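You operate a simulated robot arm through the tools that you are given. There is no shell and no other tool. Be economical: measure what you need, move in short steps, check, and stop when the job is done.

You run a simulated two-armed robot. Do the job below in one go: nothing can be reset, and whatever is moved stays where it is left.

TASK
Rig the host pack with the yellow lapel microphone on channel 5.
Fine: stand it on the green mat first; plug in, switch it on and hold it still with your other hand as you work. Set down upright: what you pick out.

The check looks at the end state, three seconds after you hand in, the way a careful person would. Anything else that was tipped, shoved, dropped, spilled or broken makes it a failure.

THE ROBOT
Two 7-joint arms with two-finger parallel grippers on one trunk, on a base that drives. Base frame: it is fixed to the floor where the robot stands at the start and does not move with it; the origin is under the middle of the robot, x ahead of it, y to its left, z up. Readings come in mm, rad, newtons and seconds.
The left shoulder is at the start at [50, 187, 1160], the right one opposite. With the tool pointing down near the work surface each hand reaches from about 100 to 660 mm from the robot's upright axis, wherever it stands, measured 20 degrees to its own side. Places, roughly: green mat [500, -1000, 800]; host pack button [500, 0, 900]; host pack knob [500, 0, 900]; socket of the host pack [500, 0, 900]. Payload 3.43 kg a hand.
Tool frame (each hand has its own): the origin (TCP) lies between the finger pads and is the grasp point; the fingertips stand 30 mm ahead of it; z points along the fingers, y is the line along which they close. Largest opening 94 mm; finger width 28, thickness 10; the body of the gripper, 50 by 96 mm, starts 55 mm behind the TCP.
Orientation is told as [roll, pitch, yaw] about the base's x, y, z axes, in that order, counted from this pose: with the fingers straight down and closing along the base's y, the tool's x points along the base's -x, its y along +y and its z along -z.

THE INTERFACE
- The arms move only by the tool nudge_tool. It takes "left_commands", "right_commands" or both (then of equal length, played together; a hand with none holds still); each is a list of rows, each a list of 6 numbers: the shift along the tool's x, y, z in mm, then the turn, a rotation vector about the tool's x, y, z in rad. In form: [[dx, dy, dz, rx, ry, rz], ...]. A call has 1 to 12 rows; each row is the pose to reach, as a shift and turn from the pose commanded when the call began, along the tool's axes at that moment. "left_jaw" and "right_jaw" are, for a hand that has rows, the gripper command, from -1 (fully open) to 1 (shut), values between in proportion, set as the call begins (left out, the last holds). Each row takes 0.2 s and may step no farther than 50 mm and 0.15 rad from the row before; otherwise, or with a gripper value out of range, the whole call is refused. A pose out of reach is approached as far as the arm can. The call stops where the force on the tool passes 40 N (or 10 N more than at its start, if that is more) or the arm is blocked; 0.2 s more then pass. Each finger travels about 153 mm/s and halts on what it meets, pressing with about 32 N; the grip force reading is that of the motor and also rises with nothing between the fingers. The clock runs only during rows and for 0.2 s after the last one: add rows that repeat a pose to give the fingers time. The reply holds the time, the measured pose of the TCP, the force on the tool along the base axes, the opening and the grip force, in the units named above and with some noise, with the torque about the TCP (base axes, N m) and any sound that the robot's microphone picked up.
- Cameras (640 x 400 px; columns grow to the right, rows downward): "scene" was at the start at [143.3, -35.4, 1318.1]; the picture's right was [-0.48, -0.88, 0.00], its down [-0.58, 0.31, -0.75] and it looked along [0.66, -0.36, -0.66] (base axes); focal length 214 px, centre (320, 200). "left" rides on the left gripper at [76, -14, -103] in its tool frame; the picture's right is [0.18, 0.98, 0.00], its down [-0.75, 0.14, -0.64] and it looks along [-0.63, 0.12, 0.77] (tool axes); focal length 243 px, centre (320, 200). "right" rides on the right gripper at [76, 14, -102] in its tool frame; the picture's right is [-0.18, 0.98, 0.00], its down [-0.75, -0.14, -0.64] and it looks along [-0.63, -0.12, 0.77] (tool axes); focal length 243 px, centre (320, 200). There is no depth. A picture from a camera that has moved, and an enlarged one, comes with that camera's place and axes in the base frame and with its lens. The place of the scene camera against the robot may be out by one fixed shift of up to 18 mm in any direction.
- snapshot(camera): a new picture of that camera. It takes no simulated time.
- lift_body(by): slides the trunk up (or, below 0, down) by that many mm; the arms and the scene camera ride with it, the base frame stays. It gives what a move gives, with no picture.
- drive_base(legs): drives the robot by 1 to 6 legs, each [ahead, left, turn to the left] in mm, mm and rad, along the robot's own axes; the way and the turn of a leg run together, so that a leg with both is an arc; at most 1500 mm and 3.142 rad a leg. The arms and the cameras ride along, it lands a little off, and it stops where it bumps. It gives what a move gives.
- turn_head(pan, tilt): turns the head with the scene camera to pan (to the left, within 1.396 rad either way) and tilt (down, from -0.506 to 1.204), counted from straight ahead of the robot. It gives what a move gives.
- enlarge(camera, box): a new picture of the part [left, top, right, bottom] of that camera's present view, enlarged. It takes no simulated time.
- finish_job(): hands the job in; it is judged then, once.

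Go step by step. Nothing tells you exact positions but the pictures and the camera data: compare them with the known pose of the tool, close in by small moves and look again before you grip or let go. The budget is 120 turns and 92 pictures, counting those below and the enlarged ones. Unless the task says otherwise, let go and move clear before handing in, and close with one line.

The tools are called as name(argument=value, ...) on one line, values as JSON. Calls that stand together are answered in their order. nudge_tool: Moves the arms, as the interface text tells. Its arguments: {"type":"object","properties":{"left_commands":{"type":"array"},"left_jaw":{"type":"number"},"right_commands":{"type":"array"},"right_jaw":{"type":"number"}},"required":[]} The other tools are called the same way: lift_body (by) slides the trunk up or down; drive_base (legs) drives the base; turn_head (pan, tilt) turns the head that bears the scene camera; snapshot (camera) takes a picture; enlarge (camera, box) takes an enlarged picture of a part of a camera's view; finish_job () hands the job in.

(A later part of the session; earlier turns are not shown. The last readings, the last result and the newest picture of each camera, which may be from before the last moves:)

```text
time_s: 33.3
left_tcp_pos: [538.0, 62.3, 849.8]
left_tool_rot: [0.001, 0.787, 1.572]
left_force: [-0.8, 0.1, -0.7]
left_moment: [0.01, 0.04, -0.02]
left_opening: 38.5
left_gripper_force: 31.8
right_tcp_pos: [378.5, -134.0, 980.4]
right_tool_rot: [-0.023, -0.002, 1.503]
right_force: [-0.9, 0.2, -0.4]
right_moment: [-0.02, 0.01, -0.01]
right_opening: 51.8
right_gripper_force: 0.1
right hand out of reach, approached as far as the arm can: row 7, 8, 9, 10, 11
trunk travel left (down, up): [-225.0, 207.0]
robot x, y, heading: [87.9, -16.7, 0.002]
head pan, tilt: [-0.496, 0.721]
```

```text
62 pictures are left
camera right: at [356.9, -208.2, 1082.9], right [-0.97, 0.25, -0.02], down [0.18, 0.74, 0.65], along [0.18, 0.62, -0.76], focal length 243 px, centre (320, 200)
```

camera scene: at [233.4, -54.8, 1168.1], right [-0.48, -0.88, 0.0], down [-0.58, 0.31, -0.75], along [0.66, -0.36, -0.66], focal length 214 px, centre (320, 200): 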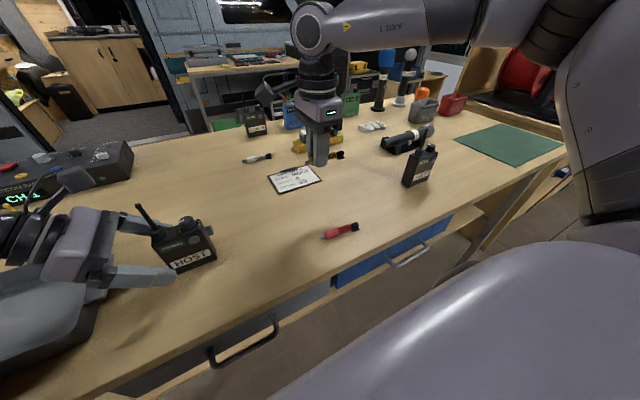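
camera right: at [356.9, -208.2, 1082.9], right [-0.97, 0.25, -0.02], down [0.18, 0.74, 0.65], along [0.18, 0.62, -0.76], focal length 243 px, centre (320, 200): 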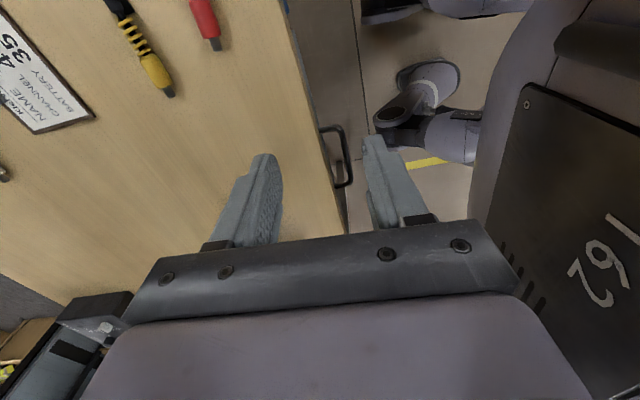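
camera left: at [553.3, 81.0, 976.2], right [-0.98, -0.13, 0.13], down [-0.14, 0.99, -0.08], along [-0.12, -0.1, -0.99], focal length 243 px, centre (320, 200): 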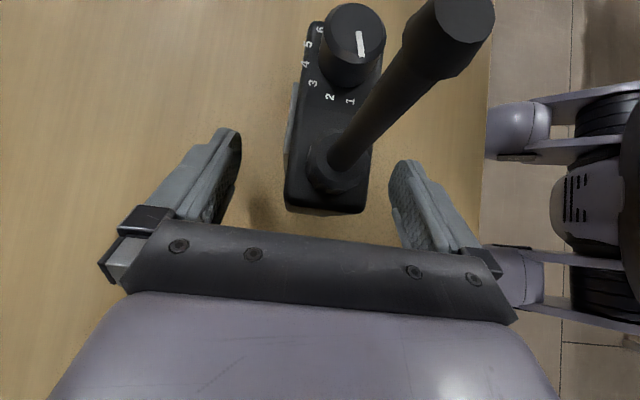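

Yaw +90 isn't reachable for this arm facing straight ahead; its range is about -95° to +50°. If I turn the robot about 45° left, the same grasp is comfortable for both arms. So I'll lift the pack, raise the right hand, and then turn and shift the base.

nudge_tool(left_commands=[[5, 0, -5, 0, 0, 0], [14, 0, -14, 0, 0, 0], [28, 0, -28, 0, 0, 0], [42, 0, -42, 0, 0, 0], [56, 0, -56, 0, 0, 0], [70, 0, -70, 0, 0, 0], [85, 0, -85, 0, 0, 0], [85, 0, -85, 0, 0, 0]], right_commands=[[0, 0, -15, 0, 0, 0.13], [0, 0, -30, 0, 0, 0.26], [0, 0, -45, 0, 0, 0.39], [0, 0, -60, 0, 0, 0.52], [0, 0, -75, 0, 0, 0.65], [0, 0, -75, 0, 0, 0.78], [0, 0, -75, 0, 0, 0.78], [0, 0, -75, 0, 0, 0.78]])

snapshot(camera="scene")

snapshot(camera="left")

```text
time_s: 35.1
left_tcp_pos: [539.1, 62.9, 971.2]
left_tool_rot: [0.002, 0.788, 1.571]
left_force: [0.7, -0.6, -1.8]
left_moment: [0.02, 0.03, -0.01]
left_opening: 38.3
left_gripper_force: 31.8
right_tcp_pos: [381.3, -138.5, 1055.7]
right_tool_rot: [-0.016, -0.018, 0.721]
right_force: [0.7, 0.8, 0.6]
right_moment: [0.0, 0.03, -0.05]
right_opening: 51.9
right_gripper_force: 0.0
right hand out of reach, approached as far as the arm can: row 5, 6, 7, 8
trunk travel left (down, up): [-225.0, 207.0]
robot x, y, heading: [88.2, -20.1, 0.004]
head pan, tilt: [-0.496, 0.721]
```

```text
61 pictures are left
camera scene: at [233.5, -54.8, 1168.1], right [-0.48, -0.88, 0.0], down [-0.58, 0.31, -0.75], along [0.66, -0.36, -0.66], focal length 214 px, centre (320, 200)
```

scene: 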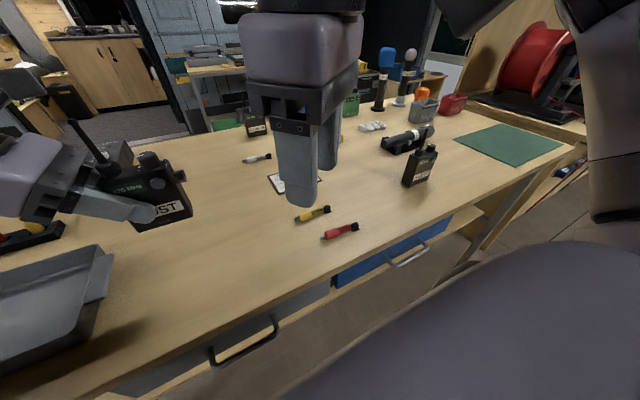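

```text
60 pictures are left
camera left: at [553.7, 81.2, 1097.1], right [-0.98, -0.13, 0.13], down [-0.14, 0.99, -0.08], along [-0.12, -0.1, -0.99], focal length 243 px, centre (320, 200)
```

left: 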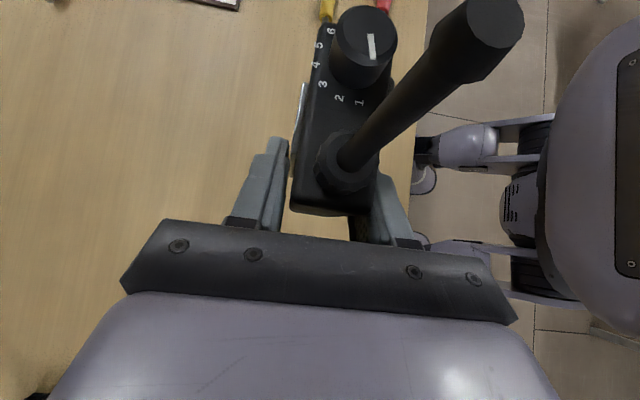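

The pack hangs level in the grip. Now I'll move the base right and turn left by 0.75 rad.

drive_base(legs=[[0, -380, 0], [0, 0, 0.75]])

snapshot(camera="scene")

```text
time_s: 41.0
left_tcp_pos: [364.9, -34.9, 970.2]
left_tool_rot: [0.0, 0.788, 2.318]
left_force: [-0.2, 0.3, -1.7]
left_moment: [0.04, 0.04, 0.0]
left_opening: 38.5
left_gripper_force: 32.3
right_tcp_pos: [385.3, -288.8, 1056.6]
right_tool_rot: [-0.015, -0.015, 1.469]
right_force: [0.6, -0.7, -1.0]
right_moment: [-0.03, 0.0, 0.05]
right_opening: 51.6
right_gripper_force: 0.1
trunk travel left (down, up): [-225.0, 207.0]
robot x, y, heading: [91.9, -399.0, 0.75]
head pan, tilt: [-0.496, 0.721]
```

```text
59 pictures are left
camera scene: at [225.1, -333.8, 1168.1], right [0.25, -0.97, 0.0], down [-0.64, -0.16, -0.75], along [0.73, 0.19, -0.66], focal length 214 px, centre (320, 200)
```

scene: 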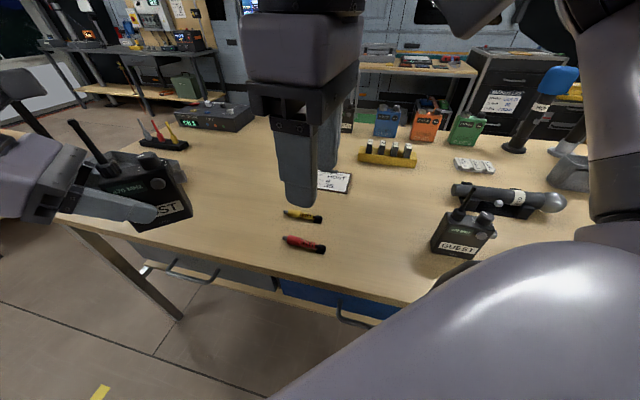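

Both hands are clear. I'll move the right hand above the yellow plug with base yaw 90°.

nudge_tool(right_commands=[[-27, -36, 0, 0, 0, -0.03], [-54, -72, 0, 0, 0, -0.06], [-82, -109, 0, 0, 0, -0.102], [-109, -145, 10, 0, 0, -0.102], [-109, -145, 50, 0, 0, -0.102], [-109, -145, 90, 0, 0, -0.102], [-109, -145, 120, 0, 0, -0.102], [-109, -145, 120, 0, 0, -0.102]], right_jaw=-0.1)

snapshot(camera="right")

```text
time_s: 42.8
left_tcp_pos: [363.7, -33.9, 970.5]
left_tool_rot: [0.001, 0.785, 2.318]
left_force: [-0.6, 0.2, -2.6]
left_moment: [0.06, 0.04, -0.02]
left_opening: 38.4
left_gripper_force: 31.6
right_tcp_pos: [544.3, -206.2, 937.3]
right_tool_rot: [-0.016, -0.017, 1.571]
right_force: [0.4, 1.2, -0.2]
right_moment: [0.02, 0.02, -0.01]
right_opening: 51.3
right_gripper_force: 0.0
right hand out of reach, approached as far as the arm can: row 1, 2, 3, 4, 5, 6, 7, 8
trunk travel left (down, up): [-225.0, 207.0]
robot x, y, heading: [90.7, -397.5, 0.748]
head pan, tilt: [-0.496, 0.721]
```

```text
58 pictures are left
camera right: at [527.6, -282.6, 1038.7], right [-0.98, 0.19, -0.01], down [0.13, 0.74, 0.66], along [0.13, 0.64, -0.75], focal length 243 px, centre (320, 200)
```

right: 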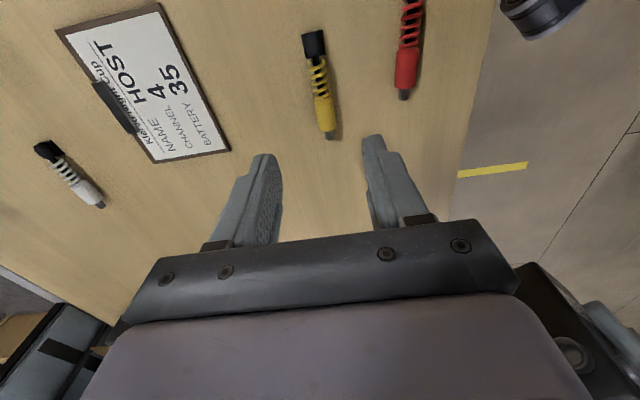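

I'm above the plug but slightly tilted and short. I'll correct the tilt and position.

nudge_tool(right_commands=[[-5, 2, 0, -0.008, 0.008, 0], [-11, 4, 10, -0.016, 0.017, 0], [-11, 4, 35, -0.016, 0.017, 0], [-11, 4, 35, -0.016, 0.017, 0]])

```text
time_s: 43.8
left_tcp_pos: [363.2, -35.4, 969.8]
left_tool_rot: [0.0, 0.788, 2.319]
left_force: [0.0, -0.1, -1.5]
left_moment: [0.05, 0.02, 0.0]
left_opening: 38.6
left_gripper_force: 31.9
right_tcp_pos: [541.6, -209.2, 904.4]
right_tool_rot: [0.002, 0.001, 1.568]
right_force: [-0.1, 0.1, 0.0]
right_moment: [0.02, -0.01, -0.06]
right_opening: 51.8
right_gripper_force: 0.0
right hand out of reach, approached as far as the arm can: row 1, 2, 3, 4
trunk travel left (down, up): [-225.0, 207.0]
robot x, y, heading: [90.3, -400.5, 0.748]
head pan, tilt: [-0.496, 0.721]
```

The tilt is fixed, but it's about 14 mm short of the body centre. I'll turn the base a bit more to gain range.

drive_base(legs=[[0, 0, 0.15]])

nudge_tool(right_commands=[[0, 0, 0, 0, 0, 0.075], [0, 0, 0, 0, 0, 0.15]])

```text
time_s: 44.8
left_tcp_pos: [305.7, 3.1, 970.3]
left_tool_rot: [0.001, 0.787, 2.47]
left_force: [0.4, -0.2, -2.2]
left_moment: [0.03, 0.04, -0.03]
left_opening: 38.7
left_gripper_force: 31.8
right_tcp_pos: [508.0, -142.5, 904.7]
right_tool_rot: [0.001, 0.005, 1.721]
right_force: [0.8, 1.0, -0.1]
right_moment: [-0.04, -0.06, -0.02]
right_opening: 51.4
right_gripper_force: 0.0
trunk travel left (down, up): [-225.0, 207.0]
robot x, y, heading: [89.5, -404.2, 0.897]
head pan, tilt: [-0.496, 0.721]
```

```text
time_s: 45.4
left_tcp_pos: [305.7, 1.9, 970.9]
left_tool_rot: [0.002, 0.787, 2.47]
left_force: [1.0, 0.6, -1.2]
left_moment: [0.0, 0.01, 0.03]
left_opening: 38.6
left_gripper_force: 31.9
right_tcp_pos: [508.8, -142.8, 905.2]
right_tool_rot: [-0.001, -0.001, 1.568]
right_force: [0.6, 0.2, -0.2]
right_moment: [0.0, 0.02, 0.0]
right_opening: 51.7
right_gripper_force: 0.1
trunk travel left (down, up): [-225.0, 207.0]
robot x, y, heading: [87.4, -400.0, 0.894]
head pan, tilt: [-0.496, 0.721]
```

Now there's range to spare. I'll move above the plug's body and look.

nudge_tool(right_commands=[[26, -16, 0, 0, 0, 0], [52, -32, 0, 0, 0, 0], [52, -32, 40, 0, 0, 0], [52, -32, 40, 0, 0, 0]])

enlarge(camera="right", box=[220, 60, 420, 260])

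```text
time_s: 46.4
left_tcp_pos: [305.5, 2.6, 970.6]
left_tool_rot: [0.002, 0.787, 2.469]
left_force: [-0.4, -0.4, -2.4]
left_moment: [0.05, 0.0, 0.02]
left_opening: 38.7
left_gripper_force: 31.8
right_tcp_pos: [539.8, -195.0, 864.0]
right_tool_rot: [0.0, 0.0, 1.569]
right_force: [0.0, 0.1, -0.6]
right_moment: [-0.01, 0.0, 0.01]
right_opening: 51.7
right_gripper_force: 0.1
trunk travel left (down, up): [-225.0, 207.0]
robot x, y, heading: [86.9, -399.8, 0.896]
head pan, tilt: [-0.496, 0.721]
```

```text
2.00 times, centred on (320, 160) of right
camera zoom: at [525.8, -270.1, 966.6], right [-0.98, 0.18, 0.0], down [0.14, 0.75, 0.64], along [0.12, 0.63, -0.77], focal length 485 px, centre (320, 280)
```

zoom: 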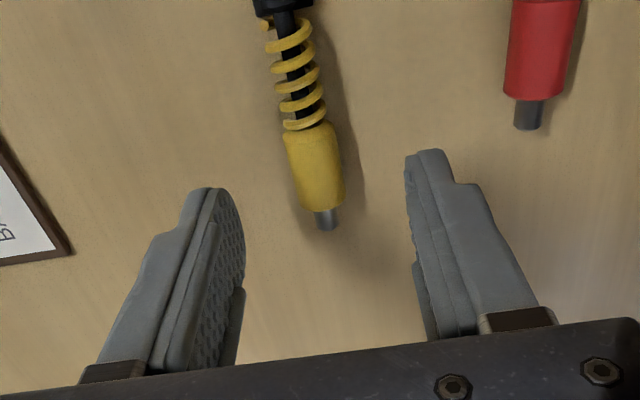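

The body is centred at about (542, -190). I'll shift a few mm, go down and grip.

nudge_tool(right_commands=[[-4, -2, 15, 0, 0, 0], [-4, -2, 28, 0, 0, 0], [-4, -2, 33, 0, 0, 0]])

nudge_tool(right_commands=[[0, 0, 0, 0, 0, 0], [0, 0, 0, 0, 0, 0], [0, 0, 0, 0, 0, 0]], right_jaw=1)

nudge_tool(right_commands=[[0, 0, -30, 0, 0, 0], [0, 0, -70, 0, 0, 0], [0, 0, -110, 0, 0, 0], [0, 0, -150, 0, 0, 0], [0, 0, -180, 0, 0, 0], [0, 0, -180, 0, 0, 0]])

enlarge(camera="right", box=[220, 60, 420, 260])

```text
time_s: 47.2
left_tcp_pos: [306.4, 2.4, 971.0]
left_tool_rot: [-0.001, 0.787, 2.469]
left_force: [-0.8, -0.8, -1.2]
left_moment: [0.0, 0.03, -0.04]
left_opening: 38.5
left_gripper_force: 32.1
right_tcp_pos: [542.6, -191.8, 831.0]
right_tool_rot: [-0.001, 0.002, 1.571]
right_force: [0.4, 0.4, -0.2]
right_moment: [0.01, -0.03, -0.01]
right_opening: 51.7
right_gripper_force: 0.0
trunk travel left (down, up): [-225.0, 207.0]
robot x, y, heading: [89.0, -400.9, 0.897]
head pan, tilt: [-0.496, 0.721]
```

```text
time_s: 48.0
left_tcp_pos: [306.7, 1.2, 970.5]
left_tool_rot: [-0.002, 0.787, 2.469]
left_force: [0.1, -0.1, -2.6]
left_moment: [0.0, 0.07, 0.03]
left_opening: 38.6
left_gripper_force: 31.9
right_tcp_pos: [542.3, -191.6, 831.3]
right_tool_rot: [-0.001, 0.001, 1.571]
right_force: [0.8, -0.4, 0.6]
right_moment: [0.04, 0.01, 0.0]
right_opening: 15.7
right_gripper_force: 32.4
trunk travel left (down, up): [-225.0, 207.0]
robot x, y, heading: [84.4, -397.3, 0.889]
head pan, tilt: [-0.496, 0.721]
```

```text
time_s: 49.4
left_tcp_pos: [305.1, 1.8, 969.3]
left_tool_rot: [-0.001, 0.787, 2.469]
left_force: [0.2, -0.5, -2.6]
left_moment: [0.01, 0.0, 0.0]
left_opening: 38.5
left_gripper_force: 32.1
right_tcp_pos: [540.1, -189.5, 1011.1]
right_tool_rot: [0.001, 0.0, 1.572]
right_force: [0.2, 0.0, 0.2]
right_moment: [-0.01, -0.02, -0.01]
right_opening: 15.8
right_gripper_force: 31.9
trunk travel left (down, up): [-225.0, 207.0]
robot x, y, heading: [89.1, -398.1, 0.894]
head pan, tilt: [-0.496, 0.721]
```

```text
2.00 times, centred on (320, 160) of right
camera zoom: at [527.1, -265.5, 1113.5], right [-0.98, 0.18, 0.0], down [0.14, 0.75, 0.64], along [0.12, 0.63, -0.77], focal length 485 px, centre (320, 280)
```

zoom: 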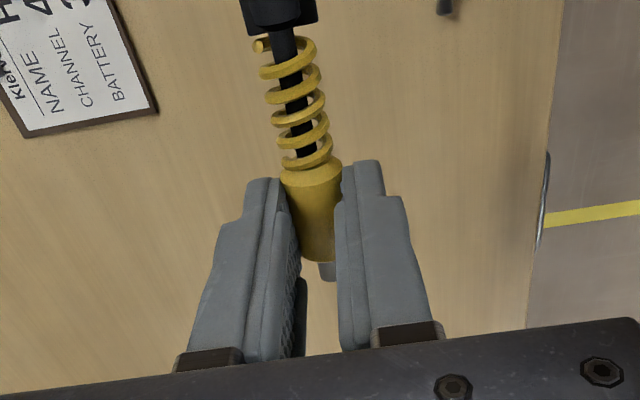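

The plug is regripped. For insertion the two hands need equal yaw, so I'll now turn the left hand, holding the pack, clockwise in free air to check reach.

nudge_tool(left_commands=[[0, 0, 0, -0.0876, 0, 0.0876], [0, 0, 0, -0.175, 0, 0.175], [0, 0, 0, -0.263, 0, 0.263], [0, 0, 0, -0.35, 0, 0.35], [0, 0, 0, -0.438, 0, 0.438], [0, 0, 0, -0.438, 0, 0.438]])

snapshot(camera="scene")

```text
time_s: 50.8
left_tcp_pos: [306.2, 1.1, 970.7]
left_tool_rot: [0.001, 0.787, 1.845]
left_force: [-0.8, 0.3, -1.9]
left_moment: [0.04, -0.01, -0.02]
left_opening: 38.5
left_gripper_force: 31.7
right_tcp_pos: [540.9, -189.6, 1010.9]
right_tool_rot: [0.0, 0.001, 1.57]
right_force: [0.0, 0.2, 0.8]
right_moment: [0.01, -0.01, -0.03]
right_opening: 13.4
right_gripper_force: 31.5
trunk travel left (down, up): [-225.0, 207.0]
robot x, y, heading: [93.1, -397.9, 0.895]
head pan, tilt: [-0.496, 0.721]
```

```text
55 pictures are left
camera scene: at [214.7, -315.9, 1168.1], right [0.39, -0.92, 0.0], down [-0.61, -0.26, -0.75], along [0.69, 0.29, -0.66], focal length 214 px, centre (320, 200)
```

scene: 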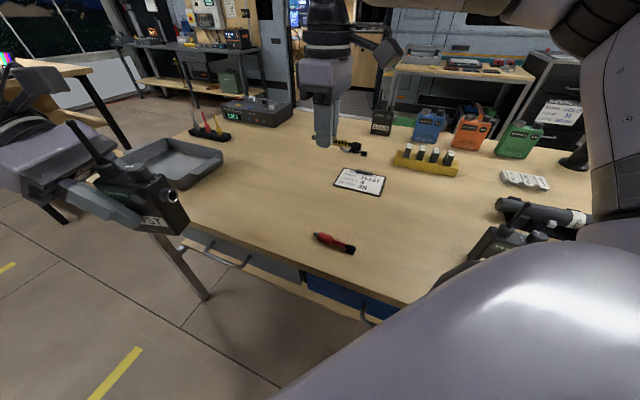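

Reach is fine, and I can see the socket bore. I'll raise the trunk, turn the base back to face the bench, drive partway to the right, then look at the mat area.

lift_body(by=150)

drive_base(legs=[[0, 0, -0.895], [0, -300, 0]])

turn_head(pan=-0.8, tilt=0.6)

snapshot(camera="scene")

```text
time_s: 52.6
left_tcp_pos: [305.8, 1.2, 1120.4]
left_tool_rot: [0.001, 0.787, 1.848]
left_force: [0.2, -0.2, -2.4]
left_moment: [0.03, 0.0, 0.0]
left_opening: 38.5
left_gripper_force: 31.9
right_tcp_pos: [541.0, -190.1, 1160.1]
right_tool_rot: [0.0, 0.002, 1.569]
right_force: [0.5, -0.3, 0.2]
right_moment: [0.0, -0.01, 0.05]
right_opening: 16.1
right_gripper_force: 31.9
trunk travel left (down, up): [-375.0, 57.0]
robot x, y, heading: [88.5, -400.1, 0.893]
head pan, tilt: [-0.496, 0.721]
```

```text
time_s: 58.1
left_tcp_pos: [538.7, -616.8, 1120.5]
left_tool_rot: [0.0, 0.787, 0.957]
left_force: [-0.5, 0.5, -1.5]
left_moment: [0.05, -0.04, -0.03]
left_opening: 38.6
left_gripper_force: 31.9
right_tcp_pos: [536.7, -920.8, 1161.7]
right_tool_rot: [0.0, -0.001, 0.68]
right_force: [0.0, -0.2, -0.8]
right_moment: [0.0, -0.03, 0.01]
right_opening: 16.2
right_gripper_force: 31.5
trunk travel left (down, up): [-375.0, 57.0]
robot x, y, heading: [89.5, -698.3, 0.004]
head pan, tilt: [-0.496, 0.721]
```

```text
time_s: 58.9
left_tcp_pos: [538.6, -616.0, 1120.6]
left_tool_rot: [0.001, 0.789, 0.957]
left_force: [-0.3, 0.2, -1.4]
left_moment: [0.01, -0.05, 0.02]
left_opening: 38.5
left_gripper_force: 31.5
right_tcp_pos: [537.4, -919.6, 1160.1]
right_tool_rot: [-0.001, 0.003, 0.681]
right_force: [1.1, 0.6, -0.1]
right_moment: [-0.01, -0.04, -0.01]
right_opening: 16.8
right_gripper_force: 32.3
trunk travel left (down, up): [-375.0, 57.0]
robot x, y, heading: [89.7, -701.9, 0.009]
head pan, tilt: [-0.799, 0.6]
```

```text
54 pictures are left
camera scene: at [222.8, -757.9, 1328.5], right [-0.71, -0.7, 0.0], down [-0.4, 0.4, -0.82], along [0.58, -0.59, -0.57], focal length 214 px, centre (320, 200)
```

scene: 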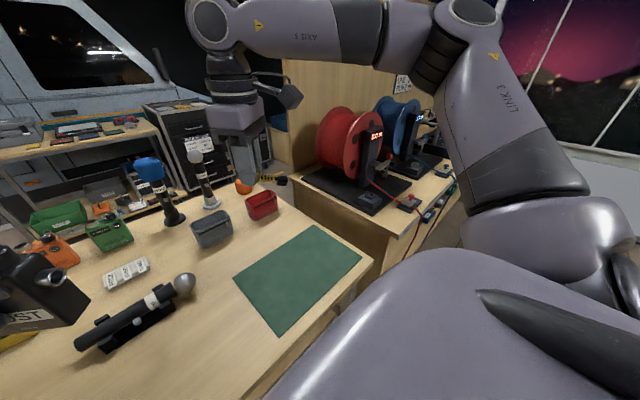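

The mat spans about x 430–630 and y -860 to -1190. I'll pull the right hand inward and match the yaw at 0.957, then drive in front of the mat.

nudge_tool(right_commands=[[-2, 30, 0, 0, 0, -0.09], [-4, 60, 0, 0, 0, -0.18], [-6, 90, 0, 0, 0, -0.276], [-8, 122, 0, 0, 0, -0.276], [-8, 122, 0, 0, 0, -0.276]])

drive_base(legs=[[0, -368, -0.004]])

snapshot(camera="left")

snapshot(camera="right")

```text
time_s: 60.1
left_tcp_pos: [540.2, -616.4, 1120.7]
left_tool_rot: [-0.002, 0.788, 0.957]
left_force: [-0.2, -0.1, -1.4]
left_moment: [0.08, -0.06, 0.01]
left_opening: 38.5
left_gripper_force: 32.3
right_tcp_pos: [470.8, -832.9, 1160.5]
right_tool_rot: [0.003, 0.0, 0.954]
right_force: [0.7, 0.8, 0.2]
right_moment: [0.01, -0.01, 0.0]
right_opening: 16.4
right_gripper_force: 32.4
right hand out of reach, approached as far as the arm can: row 4, 5
trunk travel left (down, up): [-375.0, 57.0]
robot x, y, heading: [92.8, -697.6, 0.004]
head pan, tilt: [-0.799, 0.6]
```

```text
time_s: 63.9
left_tcp_pos: [541.0, -985.8, 1119.8]
left_tool_rot: [0.0, 0.787, 0.954]
left_force: [-0.6, -0.5, -2.2]
left_moment: [0.03, 0.0, 0.0]
left_opening: 38.4
left_gripper_force: 32.5
right_tcp_pos: [471.0, -1203.3, 1160.6]
right_tool_rot: [0.0, -0.001, 0.95]
right_force: [-0.6, -0.4, -0.1]
right_moment: [0.02, 0.02, 0.01]
right_opening: 16.2
right_gripper_force: 32.3
trunk travel left (down, up): [-375.0, 57.0]
robot x, y, heading: [92.9, -1067.7, 0.002]
head pan, tilt: [-0.799, 0.6]
```

```text
53 pictures are left
camera left: at [563.8, -978.8, 1246.9], right [-0.88, 0.46, 0.13], down [0.46, 0.89, -0.08], along [-0.15, -0.01, -0.99], focal length 243 px, centre (320, 200)
```

left: 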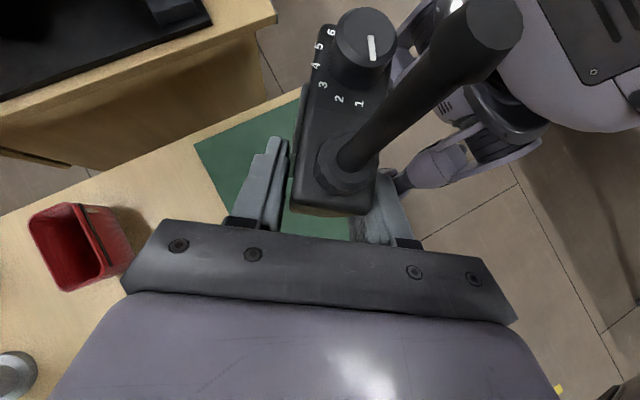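

```text
52 pictures are left
camera right: at [415.2, -1256.0, 1262.5], right [-0.69, 0.72, 0.0], down [0.55, 0.53, 0.64], along [0.46, 0.44, -0.77], focal length 243 px, centre (320, 200)
```

right: 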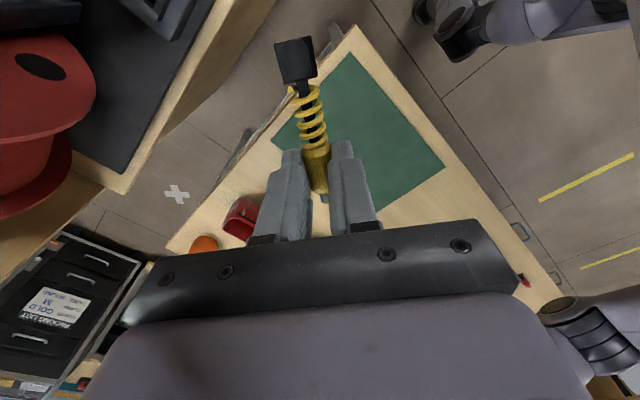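

The pack is directly over the mat, which spans x 435–640 and y -861 to -1170. I'll lower the trunk, then lower the pack towards the mat.

lift_body(by=-150)

nudge_tool(left_commands=[[-25, 0, 25, 0, 0, 0], [-50, 0, 50, 0, 0, 0], [-70, 0, 70, 0, 0, 0], [-76, 0, 76, 0, 0, 0], [-76, 0, 76, 0, 0, 0]])

snapshot(camera="scene")

```text
time_s: 65.7
left_tcp_pos: [540.7, -986.1, 970.6]
left_tool_rot: [-0.001, 0.788, 0.954]
left_force: [-1.5, 0.2, -1.6]
left_moment: [0.06, -0.04, 0.0]
left_opening: 38.7
left_gripper_force: 32.4
right_tcp_pos: [471.5, -1202.1, 1010.2]
right_tool_rot: [0.001, 0.001, 0.952]
right_force: [0.1, -0.5, -0.3]
right_moment: [0.01, -0.02, 0.01]
right_opening: 16.5
right_gripper_force: 31.6
trunk travel left (down, up): [-225.0, 207.0]
robot x, y, heading: [92.1, -1066.4, 0.001]
head pan, tilt: [-0.799, 0.6]
```

```text
time_s: 66.8
left_tcp_pos: [540.8, -986.0, 862.4]
left_tool_rot: [0.0, 0.787, 0.953]
left_force: [-0.8, -0.2, -2.6]
left_moment: [0.03, 0.0, 0.03]
left_opening: 38.5
left_gripper_force: 31.9
right_tcp_pos: [470.0, -1203.5, 1010.3]
right_tool_rot: [0.002, 0.0, 0.951]
right_force: [1.2, -0.6, 0.2]
right_moment: [0.03, -0.01, -0.01]
right_opening: 16.3
right_gripper_force: 32.3
trunk travel left (down, up): [-225.0, 207.0]
robot x, y, heading: [92.3, -1068.2, -0.005]
head pan, tilt: [-0.799, 0.6]
```

```text
51 pictures are left
camera scene: at [223.5, -1126.5, 1178.5], right [-0.72, -0.7, 0.0], down [-0.39, 0.4, -0.83], along [0.58, -0.59, -0.57], focal length 214 px, centre (320, 200)
```

scene: 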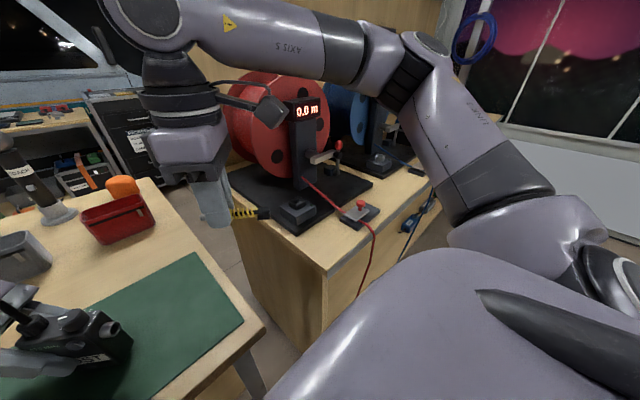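

Clear. I'll turn the head towards the pack, then lower the last millimetres in small steps while watching the force.

turn_head(pan=0.1, tilt=0.75)

nudge_tool(left_commands=[[-2.8, 0, 2.8, 0, 0, 0], [-4.9, 0, 4.9, 0, 0, 0], [-5.6, 0, 5.6, 0, 0, 0]])

snapshot(camera="scene")

```text
time_s: 68.0
left_tcp_pos: [540.5, -985.3, 863.3]
left_tool_rot: [0.001, 0.788, 0.953]
left_force: [0.0, -0.9, -2.3]
left_moment: [0.0, -0.01, 0.01]
left_opening: 38.5
left_gripper_force: 31.4
right_tcp_pos: [471.2, -1203.1, 1009.6]
right_tool_rot: [0.0, -0.001, 0.952]
right_force: [-0.1, 0.2, -0.1]
right_moment: [0.0, 0.02, 0.04]
right_opening: 16.4
right_gripper_force: 32.4
trunk travel left (down, up): [-225.0, 207.0]
robot x, y, heading: [92.5, -1065.9, -0.0]
head pan, tilt: [0.099, 0.75]
```

```text
time_s: 68.8
left_tcp_pos: [540.6, -985.8, 853.5]
left_tool_rot: [0.001, 0.787, 0.953]
left_force: [-0.4, 0.0, -1.8]
left_moment: [0.04, -0.02, 0.0]
left_opening: 38.7
left_gripper_force: 31.9
right_tcp_pos: [470.6, -1202.9, 1009.8]
right_tool_rot: [0.0, -0.001, 0.952]
right_force: [-0.1, -0.1, 0.1]
right_moment: [-0.01, -0.04, -0.03]
right_opening: 16.6
right_gripper_force: 32.4
trunk travel left (down, up): [-225.0, 207.0]
robot x, y, heading: [89.8, -1066.1, -0.003]
head pan, tilt: [0.099, 0.75]
```

```text
50 pictures are left
camera scene: at [244.3, -1054.9, 1165.6], right [0.1, -0.99, 0.0], down [-0.68, -0.07, -0.73], along [0.73, 0.07, -0.68], focal length 214 px, centre (320, 200)
```

scene: 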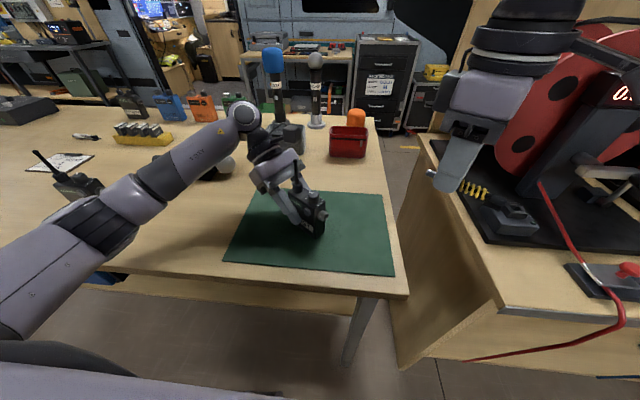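

The pack is over the mat with only a small gap left. I'll keep lowering by 1 mm steps.

nudge_tool(left_commands=[[-0.7, 0, 0.7, 0, 0, 0], [-1.4, 0, 1.4, 0, 0, 0]])

nudge_tool(left_commands=[[-0.4, 0, 0.4, 0, 0, 0], [-0.7, 0, 0.7, 0, 0, 0]])

enlarge(camera="scene", box=[230, 140, 390, 280])

```text
time_s: 69.5
left_tcp_pos: [541.6, -986.7, 854.0]
left_tool_rot: [-0.001, 0.788, 0.954]
left_force: [0.6, 0.5, 2.7]
left_moment: [-0.06, 0.15, 0.0]
left_opening: 38.8
left_gripper_force: 32.0
right_tcp_pos: [470.7, -1202.3, 1009.7]
right_tool_rot: [-0.001, 0.001, 0.951]
right_force: [-0.4, -0.5, -0.1]
right_moment: [0.02, 0.01, 0.0]
right_opening: 16.4
right_gripper_force: 31.7
trunk travel left (down, up): [-225.0, 207.0]
robot x, y, heading: [93.3, -1067.7, 0.003]
head pan, tilt: [0.099, 0.75]
```

```text
time_s: 70.0
left_tcp_pos: [540.2, -985.4, 852.5]
left_tool_rot: [-0.005, 0.788, 0.952]
left_force: [3.2, 2.7, 9.3]
left_moment: [-0.25, 0.32, 0.02]
left_opening: 38.7
left_gripper_force: 31.9
right_tcp_pos: [470.6, -1203.4, 1010.7]
right_tool_rot: [-0.001, -0.001, 0.95]
right_force: [-1.0, -0.8, -0.3]
right_moment: [0.02, 0.01, 0.0]
right_opening: 16.2
right_gripper_force: 32.1
trunk travel left (down, up): [-225.0, 207.0]
robot x, y, heading: [92.5, -1065.6, -0.0]
head pan, tilt: [0.099, 0.75]
```

```text
2.86 times, centred on (310, 210) of scene
camera zoom: at [243.9, -1054.8, 1165.8], right [0.1, -0.99, 0.0], down [-0.68, -0.07, -0.73], along [0.73, 0.07, -0.68], focal length 613 px, centre (349, 171)
```

zoom: 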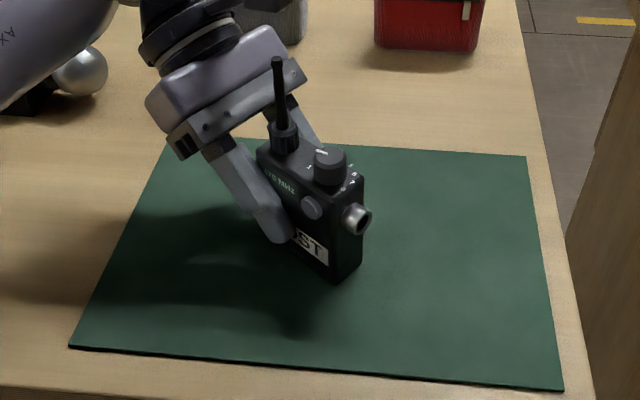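

The pack is standing on the mat, with contact felt at 9 N. I'll keep holding it with the left hand and bring the plug to a pre-insertion pose in line with the socket.

nudge_tool(right_commands=[[-20, 17, 0, 0, 0, 0], [-40, 34, 0, 0, 0, 0], [-60, 52, 0, 0, 0, 0], [-78, 69, 10, 0, 0, 0], [-78, 69, 45, 0, 0, 0], [-78, 69, 80, 0, 0, 0], [-78, 69, 80, 0, 0, 0]])

snapshot(camera="right")

```text
time_s: 71.7
left_tcp_pos: [540.4, -985.0, 853.1]
left_tool_rot: [-0.004, 0.787, 0.951]
left_force: [5.3, 2.3, 15.6]
left_moment: [-0.46, 0.45, 0.04]
left_opening: 38.6
left_gripper_force: 31.6
right_tcp_pos: [456.3, -1192.6, 984.7]
right_tool_rot: [0.0, -0.002, 0.947]
right_force: [-0.8, -0.4, 0.0]
right_moment: [0.02, -0.01, -0.01]
right_opening: 16.0
right_gripper_force: 32.1
right hand out of reach, approached as far as the arm can: row 1, 2, 3, 4, 5, 6, 7
trunk travel left (down, up): [-225.0, 207.0]
robot x, y, heading: [92.3, -1064.7, -0.0]
head pan, tilt: [0.099, 0.75]
```

```text
48 pictures are left
camera right: at [400.7, -1245.7, 1086.7], right [-0.69, 0.72, 0.0], down [0.55, 0.53, 0.64], along [0.46, 0.44, -0.77], focal length 243 px, centre (320, 200)
```

right: 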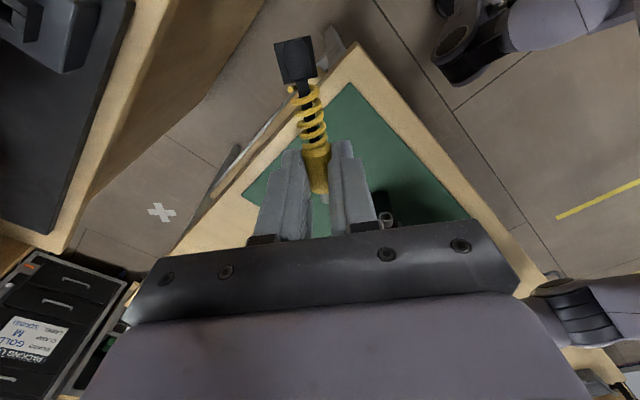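

The right arm is at its wrist limit for this yaw, but moving inward should free it. I'll reduce the yaw, move inward, then restore it, and ease the left hand's downward press a touch.

nudge_tool(right_commands=[[-5, 3, 0, 0, 0, 0.13], [-20, 13, 0, 0, 0, 0.26], [-40, 26, 0, 0, 0, 0.3], [-60, 39, 0, 0, 0, 0.3], [-78, 51, 0, 0, 0, 0.3], [-78, 51, 0, 0, 0, 0.16], [-78, 51, 0, 0, 0, 0.02], [-78, 51, 0, 0, 0, -0.005], [-78, 51, 0, 0, 0, -0.005]], left_commands=[[0.4, 0, -0.4, 0, 0, 0], [0.4, 0, -0.4, 0, 0, 0], [0.4, 0, -0.4, 0, 0, 0], [0.4, 0, -0.4, 0, 0, 0], [0.4, 0, -0.4, 0, 0, 0], [0.4, 0, -0.4, 0, 0, 0], [0.4, 0, -0.4, 0, 0, 0], [0.4, 0, -0.4, 0, 0, 0], [0.4, 0, -0.4, 0, 0, 0]])

snapshot(camera="right")

```text
time_s: 73.7
left_tcp_pos: [539.4, -985.9, 853.9]
left_tool_rot: [-0.001, 0.786, 0.954]
left_force: [-5.8, 4.2, 8.8]
left_moment: [0.05, 0.18, 0.02]
left_opening: 38.7
left_gripper_force: 32.6
right_tcp_pos: [436.1, -1188.7, 992.3]
right_tool_rot: [-0.001, -0.001, 0.958]
right_force: [0.0, 0.4, -0.6]
right_moment: [0.0, 0.0, -0.01]
right_opening: 16.3
right_gripper_force: 32.1
right hand out of reach, approached as far as the arm can: row 1, 2, 3, 4, 5, 6, 7, 8, 9
trunk travel left (down, up): [-225.0, 207.0]
robot x, y, heading: [94.0, -1067.7, 0.001]
head pan, tilt: [0.099, 0.75]
```

```text
47 pictures are left
camera right: at [380.6, -1241.9, 1094.8], right [-0.7, 0.72, 0.0], down [0.55, 0.54, 0.64], along [0.46, 0.45, -0.77], focal length 243 px, centre (320, 200)
```

right: 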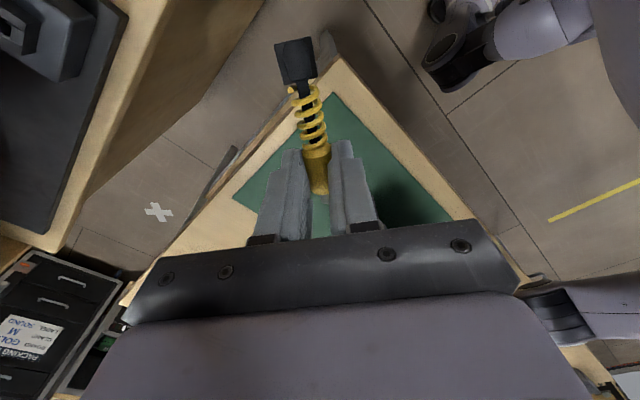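

The inward limit persists. I'll test whether a smaller right-hand yaw opens the inward range.

nudge_tool(right_commands=[[0, 0, 0, 0, 0, 0.14], [0, 0, 0, 0, 0, 0.28], [0, 0, 0, 0, 0, 0.42], [0, 0, 0, 0, 0, 0.56], [0, 0, 0, 0, 0, 0.7], [0, 0, 0, 0, 0, 0.84], [0, 0, 0, 0, 0, 0.958]])

nudge_tool(right_commands=[[0, 30, 0, 0, 0, 0], [0, 60, 0, 0, 0, 0], [0, 90, 0, 0, 0, 0], [0, 90, 0, 0, 0, 0]])

```text
time_s: 75.2
left_tcp_pos: [539.6, -984.7, 853.4]
left_tool_rot: [-0.002, 0.785, 0.954]
left_force: [-3.9, 1.1, 3.6]
left_moment: [0.06, 0.07, 0.0]
left_opening: 38.9
left_gripper_force: 32.3
right_tcp_pos: [438.6, -1189.4, 990.2]
right_tool_rot: [0.0, 0.001, -0.004]
right_force: [-0.4, -0.5, -0.8]
right_moment: [-0.01, -0.01, -0.02]
right_opening: 16.6
right_gripper_force: 32.2
trunk travel left (down, up): [-225.0, 207.0]
robot x, y, heading: [92.2, -1067.7, 0.004]
head pan, tilt: [0.099, 0.75]
```

```text
time_s: 76.2
left_tcp_pos: [539.9, -985.4, 853.3]
left_tool_rot: [-0.003, 0.787, 0.954]
left_force: [-1.9, -0.1, 1.6]
left_moment: [0.05, 0.01, 0.0]
left_opening: 38.5
left_gripper_force: 32.5
right_tcp_pos: [433.0, -1186.8, 978.0]
right_tool_rot: [-0.001, 0.0, -0.001]
right_force: [-0.7, -0.4, -0.5]
right_moment: [0.02, 0.04, 0.02]
right_opening: 16.5
right_gripper_force: 32.2
right hand out of reach, approached as far as the arm can: row 1, 2, 3, 4
trunk travel left (down, up): [-225.0, 207.0]
robot x, y, heading: [93.3, -1066.9, 0.001]
head pan, tilt: [0.099, 0.75]
```

The right hand can't come inward of about y = -120 relative to the robot, whatever its yaw. So I'll see whether the left hand can carry the pack further right instead. The right hand goes outward first, then the left lifts and shifts.

nudge_tool(right_commands=[[0, -40, -10, 0, 0, 0], [0, -80, -20, 0, 0, 0], [0, -120, -30, 0, 0, 0], [0, -160, -30, 0, 0, 0]])

nudge_tool(left_commands=[[7, 0, -7, 0, 0, 0], [21, 0, -21, 0, 0, 0], [35, 0, -35, 0, 0, 0]])

nudge_tool(left_commands=[[17, -17, 17, 0, 0, 0], [34, -35, 34, 0, 0, 0], [51, -52, 51, 0, 0, 0], [69, -70, 69, 0, 0, 0], [80, -81, 80, 0, 0, 0], [80, -81, 80, 0, 0, 0]])

```text
time_s: 77.2
left_tcp_pos: [540.6, -985.4, 852.9]
left_tool_rot: [-0.001, 0.787, 0.953]
left_force: [-1.7, -1.7, 0.5]
left_moment: [-0.03, 0.01, 0.02]
left_opening: 38.7
left_gripper_force: 31.9
right_tcp_pos: [433.6, -1347.6, 1009.7]
right_tool_rot: [0.0, 0.002, 0.0]
right_force: [0.5, -0.6, 0.0]
right_moment: [-0.03, -0.02, 0.0]
right_opening: 16.4
right_gripper_force: 31.9
trunk travel left (down, up): [-225.0, 207.0]
robot x, y, heading: [91.4, -1071.1, -0.002]
head pan, tilt: [0.099, 0.75]
```

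```text
time_s: 78.0
left_tcp_pos: [540.2, -985.9, 901.6]
left_tool_rot: [0.0, 0.787, 0.954]
left_force: [0.4, -0.1, -1.7]
left_moment: [0.01, -0.05, 0.02]
left_opening: 38.5
left_gripper_force: 31.6
right_tcp_pos: [432.1, -1347.3, 1008.8]
right_tool_rot: [-0.002, 0.0, -0.003]
right_force: [-0.6, -0.2, 0.4]
right_moment: [-0.01, 0.01, 0.01]
right_opening: 16.3
right_gripper_force: 31.7
trunk travel left (down, up): [-225.0, 207.0]
robot x, y, heading: [93.3, -1067.9, 0.001]
head pan, tilt: [0.099, 0.75]
```

```text
time_s: 79.5
left_tcp_pos: [542.0, -1126.0, 901.9]
left_tool_rot: [0.0, 0.786, 0.953]
left_force: [-1.0, 0.0, -1.5]
left_moment: [0.03, -0.02, 0.02]
left_opening: 38.9
left_gripper_force: 31.7
right_tcp_pos: [433.1, -1346.9, 1009.0]
right_tool_rot: [-0.001, 0.0, -0.003]
right_force: [-0.2, -0.1, -0.1]
right_moment: [0.0, -0.01, 0.02]
right_opening: 16.3
right_gripper_force: 31.8
trunk travel left (down, up): [-225.0, 207.0]
robot x, y, heading: [92.6, -1069.4, -0.002]
head pan, tilt: [0.099, 0.75]
```

The left hand carries the pack easily to the right. I'll go another 57 mm and turn the pack yaw to 0.6, which suits the right wrist.

nudge_tool(left_commands=[[11, -11, 11, -0.083, 0, 0.083], [22, -22, 22, -0.167, 0, 0.167], [32.8, -33, 32.8, -0.25, 0, 0.25], [32.8, -33, 32.8, -0.25, 0, 0.25]])

nudge_tool(right_commands=[[0, 0, 0, 0, 0, -0.15], [0, 10, 0, 0, 0, -0.3], [0, 25, 0, 0, 0, -0.45], [0, 40, 0, 0, 0, -0.6], [0, 40, 0, 0, 0, -0.6]])

```text
time_s: 80.5
left_tcp_pos: [555.6, -1164.4, 897.3]
left_tool_rot: [0.008, 0.789, 0.65]
left_force: [-0.5, -1.0, -2.0]
left_moment: [0.01, -0.07, 0.03]
left_opening: 38.9
left_gripper_force: 32.3
right_tcp_pos: [432.3, -1347.1, 1008.8]
right_tool_rot: [-0.001, 0.0, -0.001]
right_force: [-0.9, -0.9, -0.3]
right_moment: [0.03, -0.03, 0.0]
right_opening: 16.2
right_gripper_force: 31.8
trunk travel left (down, up): [-225.0, 207.0]
robot x, y, heading: [87.9, -1067.6, 0.005]
head pan, tilt: [0.099, 0.75]
```

```text
time_s: 81.7
left_tcp_pos: [555.7, -1163.3, 902.3]
left_tool_rot: [-0.001, 0.787, 0.642]
left_force: [0.1, 0.5, -2.4]
left_moment: [0.02, 0.0, 0.02]
left_opening: 38.5
left_gripper_force: 31.9
right_tcp_pos: [432.5, -1307.2, 1008.7]
right_tool_rot: [0.001, 0.001, 0.6]
right_force: [0.8, -0.2, -0.5]
right_moment: [0.01, 0.01, -0.02]
right_opening: 16.3
right_gripper_force: 31.8
trunk travel left (down, up): [-225.0, 207.0]
robot x, y, heading: [90.8, -1066.4, 0.001]
head pan, tilt: [0.099, 0.75]
```

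That pose is near the left arm's limit, so I'll take a more comfortable one: relative (432, -85), yaw 0.7. Then I'll drive left so the pack is back over the mat centre.

nudge_tool(left_commands=[[7, 14, 7, 0.02, 0, -0.02], [14, 28.6, 14, 0.041, 0, -0.041], [14, 28.6, 14, 0.041, 0, -0.041]])

drive_base(legs=[[0, 135, 0]])

snapshot(camera="left")

snapshot(camera="scene")

```text
time_s: 82.5
left_tcp_pos: [508.4, -1169.6, 902.5]
left_tool_rot: [0.0, 0.787, 0.658]
left_force: [0.4, -1.5, -1.9]
left_moment: [0.01, -0.05, 0.03]
left_opening: 38.5
left_gripper_force: 32.1
right_tcp_pos: [432.1, -1307.2, 1008.7]
right_tool_rot: [0.0, 0.0, 0.598]
right_force: [-1.3, -0.3, -1.0]
right_moment: [0.0, 0.0, 0.01]
right_opening: 16.3
right_gripper_force: 32.2
trunk travel left (down, up): [-225.0, 207.0]
robot x, y, heading: [93.2, -1069.1, 0.001]
head pan, tilt: [0.099, 0.75]
```

```text
time_s: 84.3
left_tcp_pos: [509.4, -1034.7, 903.6]
left_tool_rot: [-0.002, 0.788, 0.659]
left_force: [0.0, -0.2, -1.8]
left_moment: [0.03, -0.02, 0.03]
left_opening: 38.3
left_gripper_force: 32.2
right_tcp_pos: [433.3, -1171.1, 1008.3]
right_tool_rot: [0.001, -0.001, 0.596]
right_force: [0.0, 0.6, 0.1]
right_moment: [-0.01, 0.01, -0.03]
right_opening: 16.4
right_gripper_force: 31.9
trunk travel left (down, up): [-225.0, 207.0]
robot x, y, heading: [91.7, -931.4, 0.001]
head pan, tilt: [0.099, 0.75]
```

```text
46 pictures are left
camera left: at [532.7, -1033.7, 1028.9], right [-0.7, 0.7, 0.13], down [0.69, 0.71, -0.08], along [-0.15, 0.03, -0.99], focal length 243 px, centre (320, 200)
```

left: 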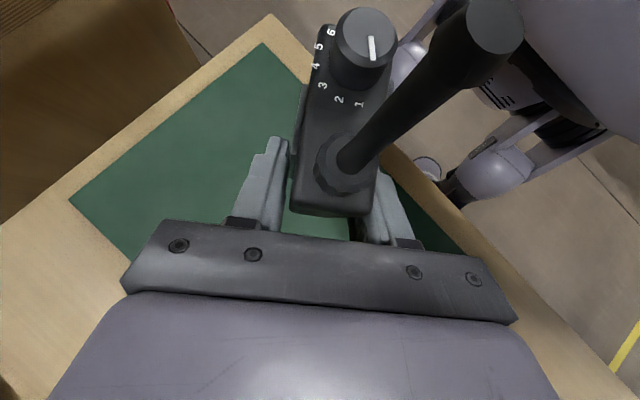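

```text
45 pictures are left
camera scene: at [244.2, -919.1, 1165.6], right [0.1, -1.0, 0.0], down [-0.68, -0.07, -0.73], along [0.73, 0.07, -0.68], focal length 214 px, centre (320, 200)
```

scene: 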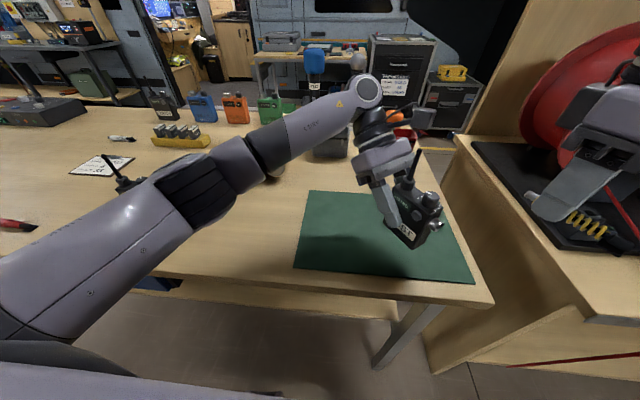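

I'll shift the pack 25 mm deeper onto the mat and lower it until it is almost touching.

nudge_tool(left_commands=[[-14, -15.3, -14, 0, 0, 0], [-32, -15.3, 4, 0, 0, 0], [-46, -15.3, 18, 0, 0, 0], [-48, -15.3, 20, 0, 0, 0]])

nudge_tool(left_commands=[[-0.7, 0, 0.7, 0, 0, 0], [-1.4, 0, 1.4, 0, 0, 0]])

enlarge(camera="scene", box=[290, 140, 490, 300])

```text
time_s: 85.3
left_tcp_pos: [533.7, -1034.0, 854.0]
left_tool_rot: [-0.002, 0.786, 0.659]
left_force: [-0.3, -0.4, -2.7]
left_moment: [0.03, -0.04, -0.01]
left_opening: 38.6
left_gripper_force: 31.8
right_tcp_pos: [434.1, -1172.6, 1008.8]
right_tool_rot: [-0.001, 0.001, 0.598]
right_force: [0.1, 1.0, -0.7]
right_moment: [0.05, -0.02, 0.0]
right_opening: 16.2
right_gripper_force: 32.5
trunk travel left (down, up): [-225.0, 207.0]
robot x, y, heading: [91.4, -930.2, -0.002]
head pan, tilt: [0.099, 0.75]
```

```text
time_s: 85.9
left_tcp_pos: [533.6, -1034.2, 853.3]
left_tool_rot: [-0.003, 0.787, 0.655]
left_force: [0.0, 1.0, 0.1]
left_moment: [-0.01, 0.09, -0.07]
left_opening: 38.5
left_gripper_force: 32.0
right_tcp_pos: [432.3, -1172.3, 1007.4]
right_tool_rot: [-0.001, -0.002, 0.599]
right_force: [-0.3, -0.2, 0.3]
right_moment: [0.02, 0.01, 0.04]
right_opening: 16.3
right_gripper_force: 31.5
trunk travel left (down, up): [-225.0, 207.0]
robot x, y, heading: [88.9, -933.0, 0.001]
head pan, tilt: [0.099, 0.75]
```

```text
2.50 times, centred on (390, 220) of scene
camera zoom: at [244.2, -919.1, 1165.7], right [0.1, -1.0, 0.0], down [-0.68, -0.07, -0.73], along [0.73, 0.07, -0.68], focal length 536 px, centre (145, 150)
```

zoom: 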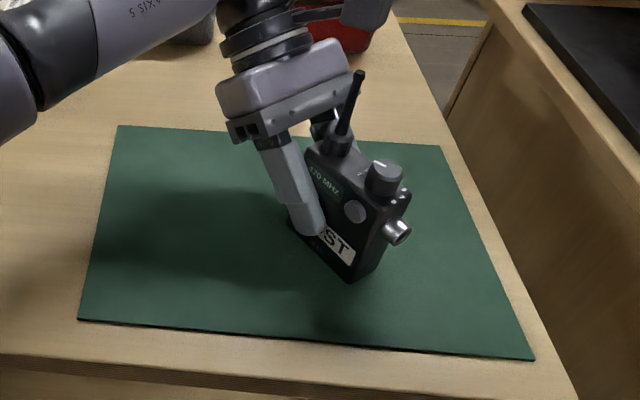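

The pack is standing on the mat with its socket visible. I'll bring the plug to the pre-insertion line at matching yaw.

nudge_tool(right_commands=[[-7, 16, 0, 0, 0, -0.02], [-14, 33, 10, 0, 0, -0.04], [-21.6, 49.4, 45, 0, 0, -0.059], [-21.6, 49.4, 78, 0, 0, -0.059], [-21.6, 49.4, 78, 0, 0, -0.059]])

snapshot(camera="right")

enlarge(camera="scene", box=[350, 140, 550, 300])

```text
time_s: 87.1
left_tcp_pos: [533.0, -1034.1, 853.4]
left_tool_rot: [-0.002, 0.787, 0.656]
left_force: [1.5, 0.3, 3.1]
left_moment: [-0.01, 0.13, 0.01]
left_opening: 38.7
left_gripper_force: 31.9
right_tcp_pos: [421.1, -1118.2, 930.1]
right_tool_rot: [-0.001, 0.001, 0.658]
right_force: [0.6, 0.2, -0.3]
right_moment: [0.01, 0.0, -0.02]
right_opening: 16.4
right_gripper_force: 31.6
trunk travel left (down, up): [-225.0, 207.0]
robot x, y, heading: [94.8, -932.7, 0.001]
head pan, tilt: [0.099, 0.75]
```

```text
43 pictures are left
camera right: at [353.2, -1152.3, 1032.7], right [-0.45, 0.89, 0.0], down [0.68, 0.35, 0.64], along [0.57, 0.29, -0.77], focal length 243 px, centre (320, 200)
```

right: 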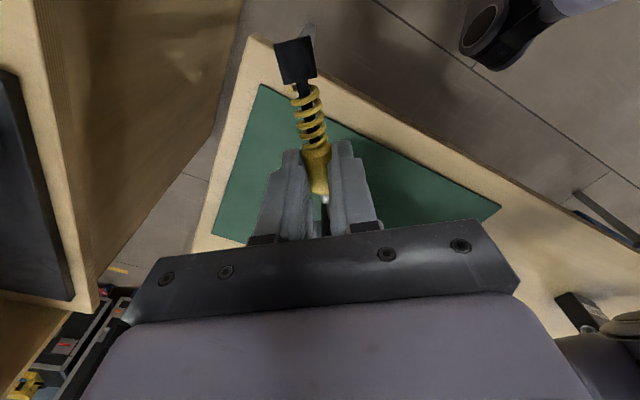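

```text
2.50 times, centred on (450, 220) of scene
camera zoom: at [244.1, -919.1, 1165.7], right [0.1, -1.0, 0.0], down [-0.68, -0.07, -0.73], along [0.73, 0.07, -0.68], focal length 536 px, centre (-5, 150)
```

zoom: 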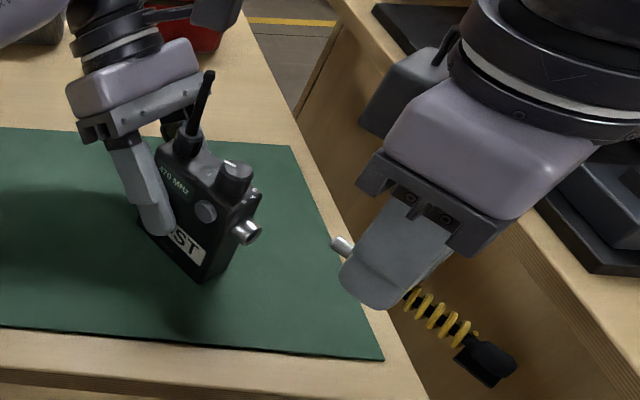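

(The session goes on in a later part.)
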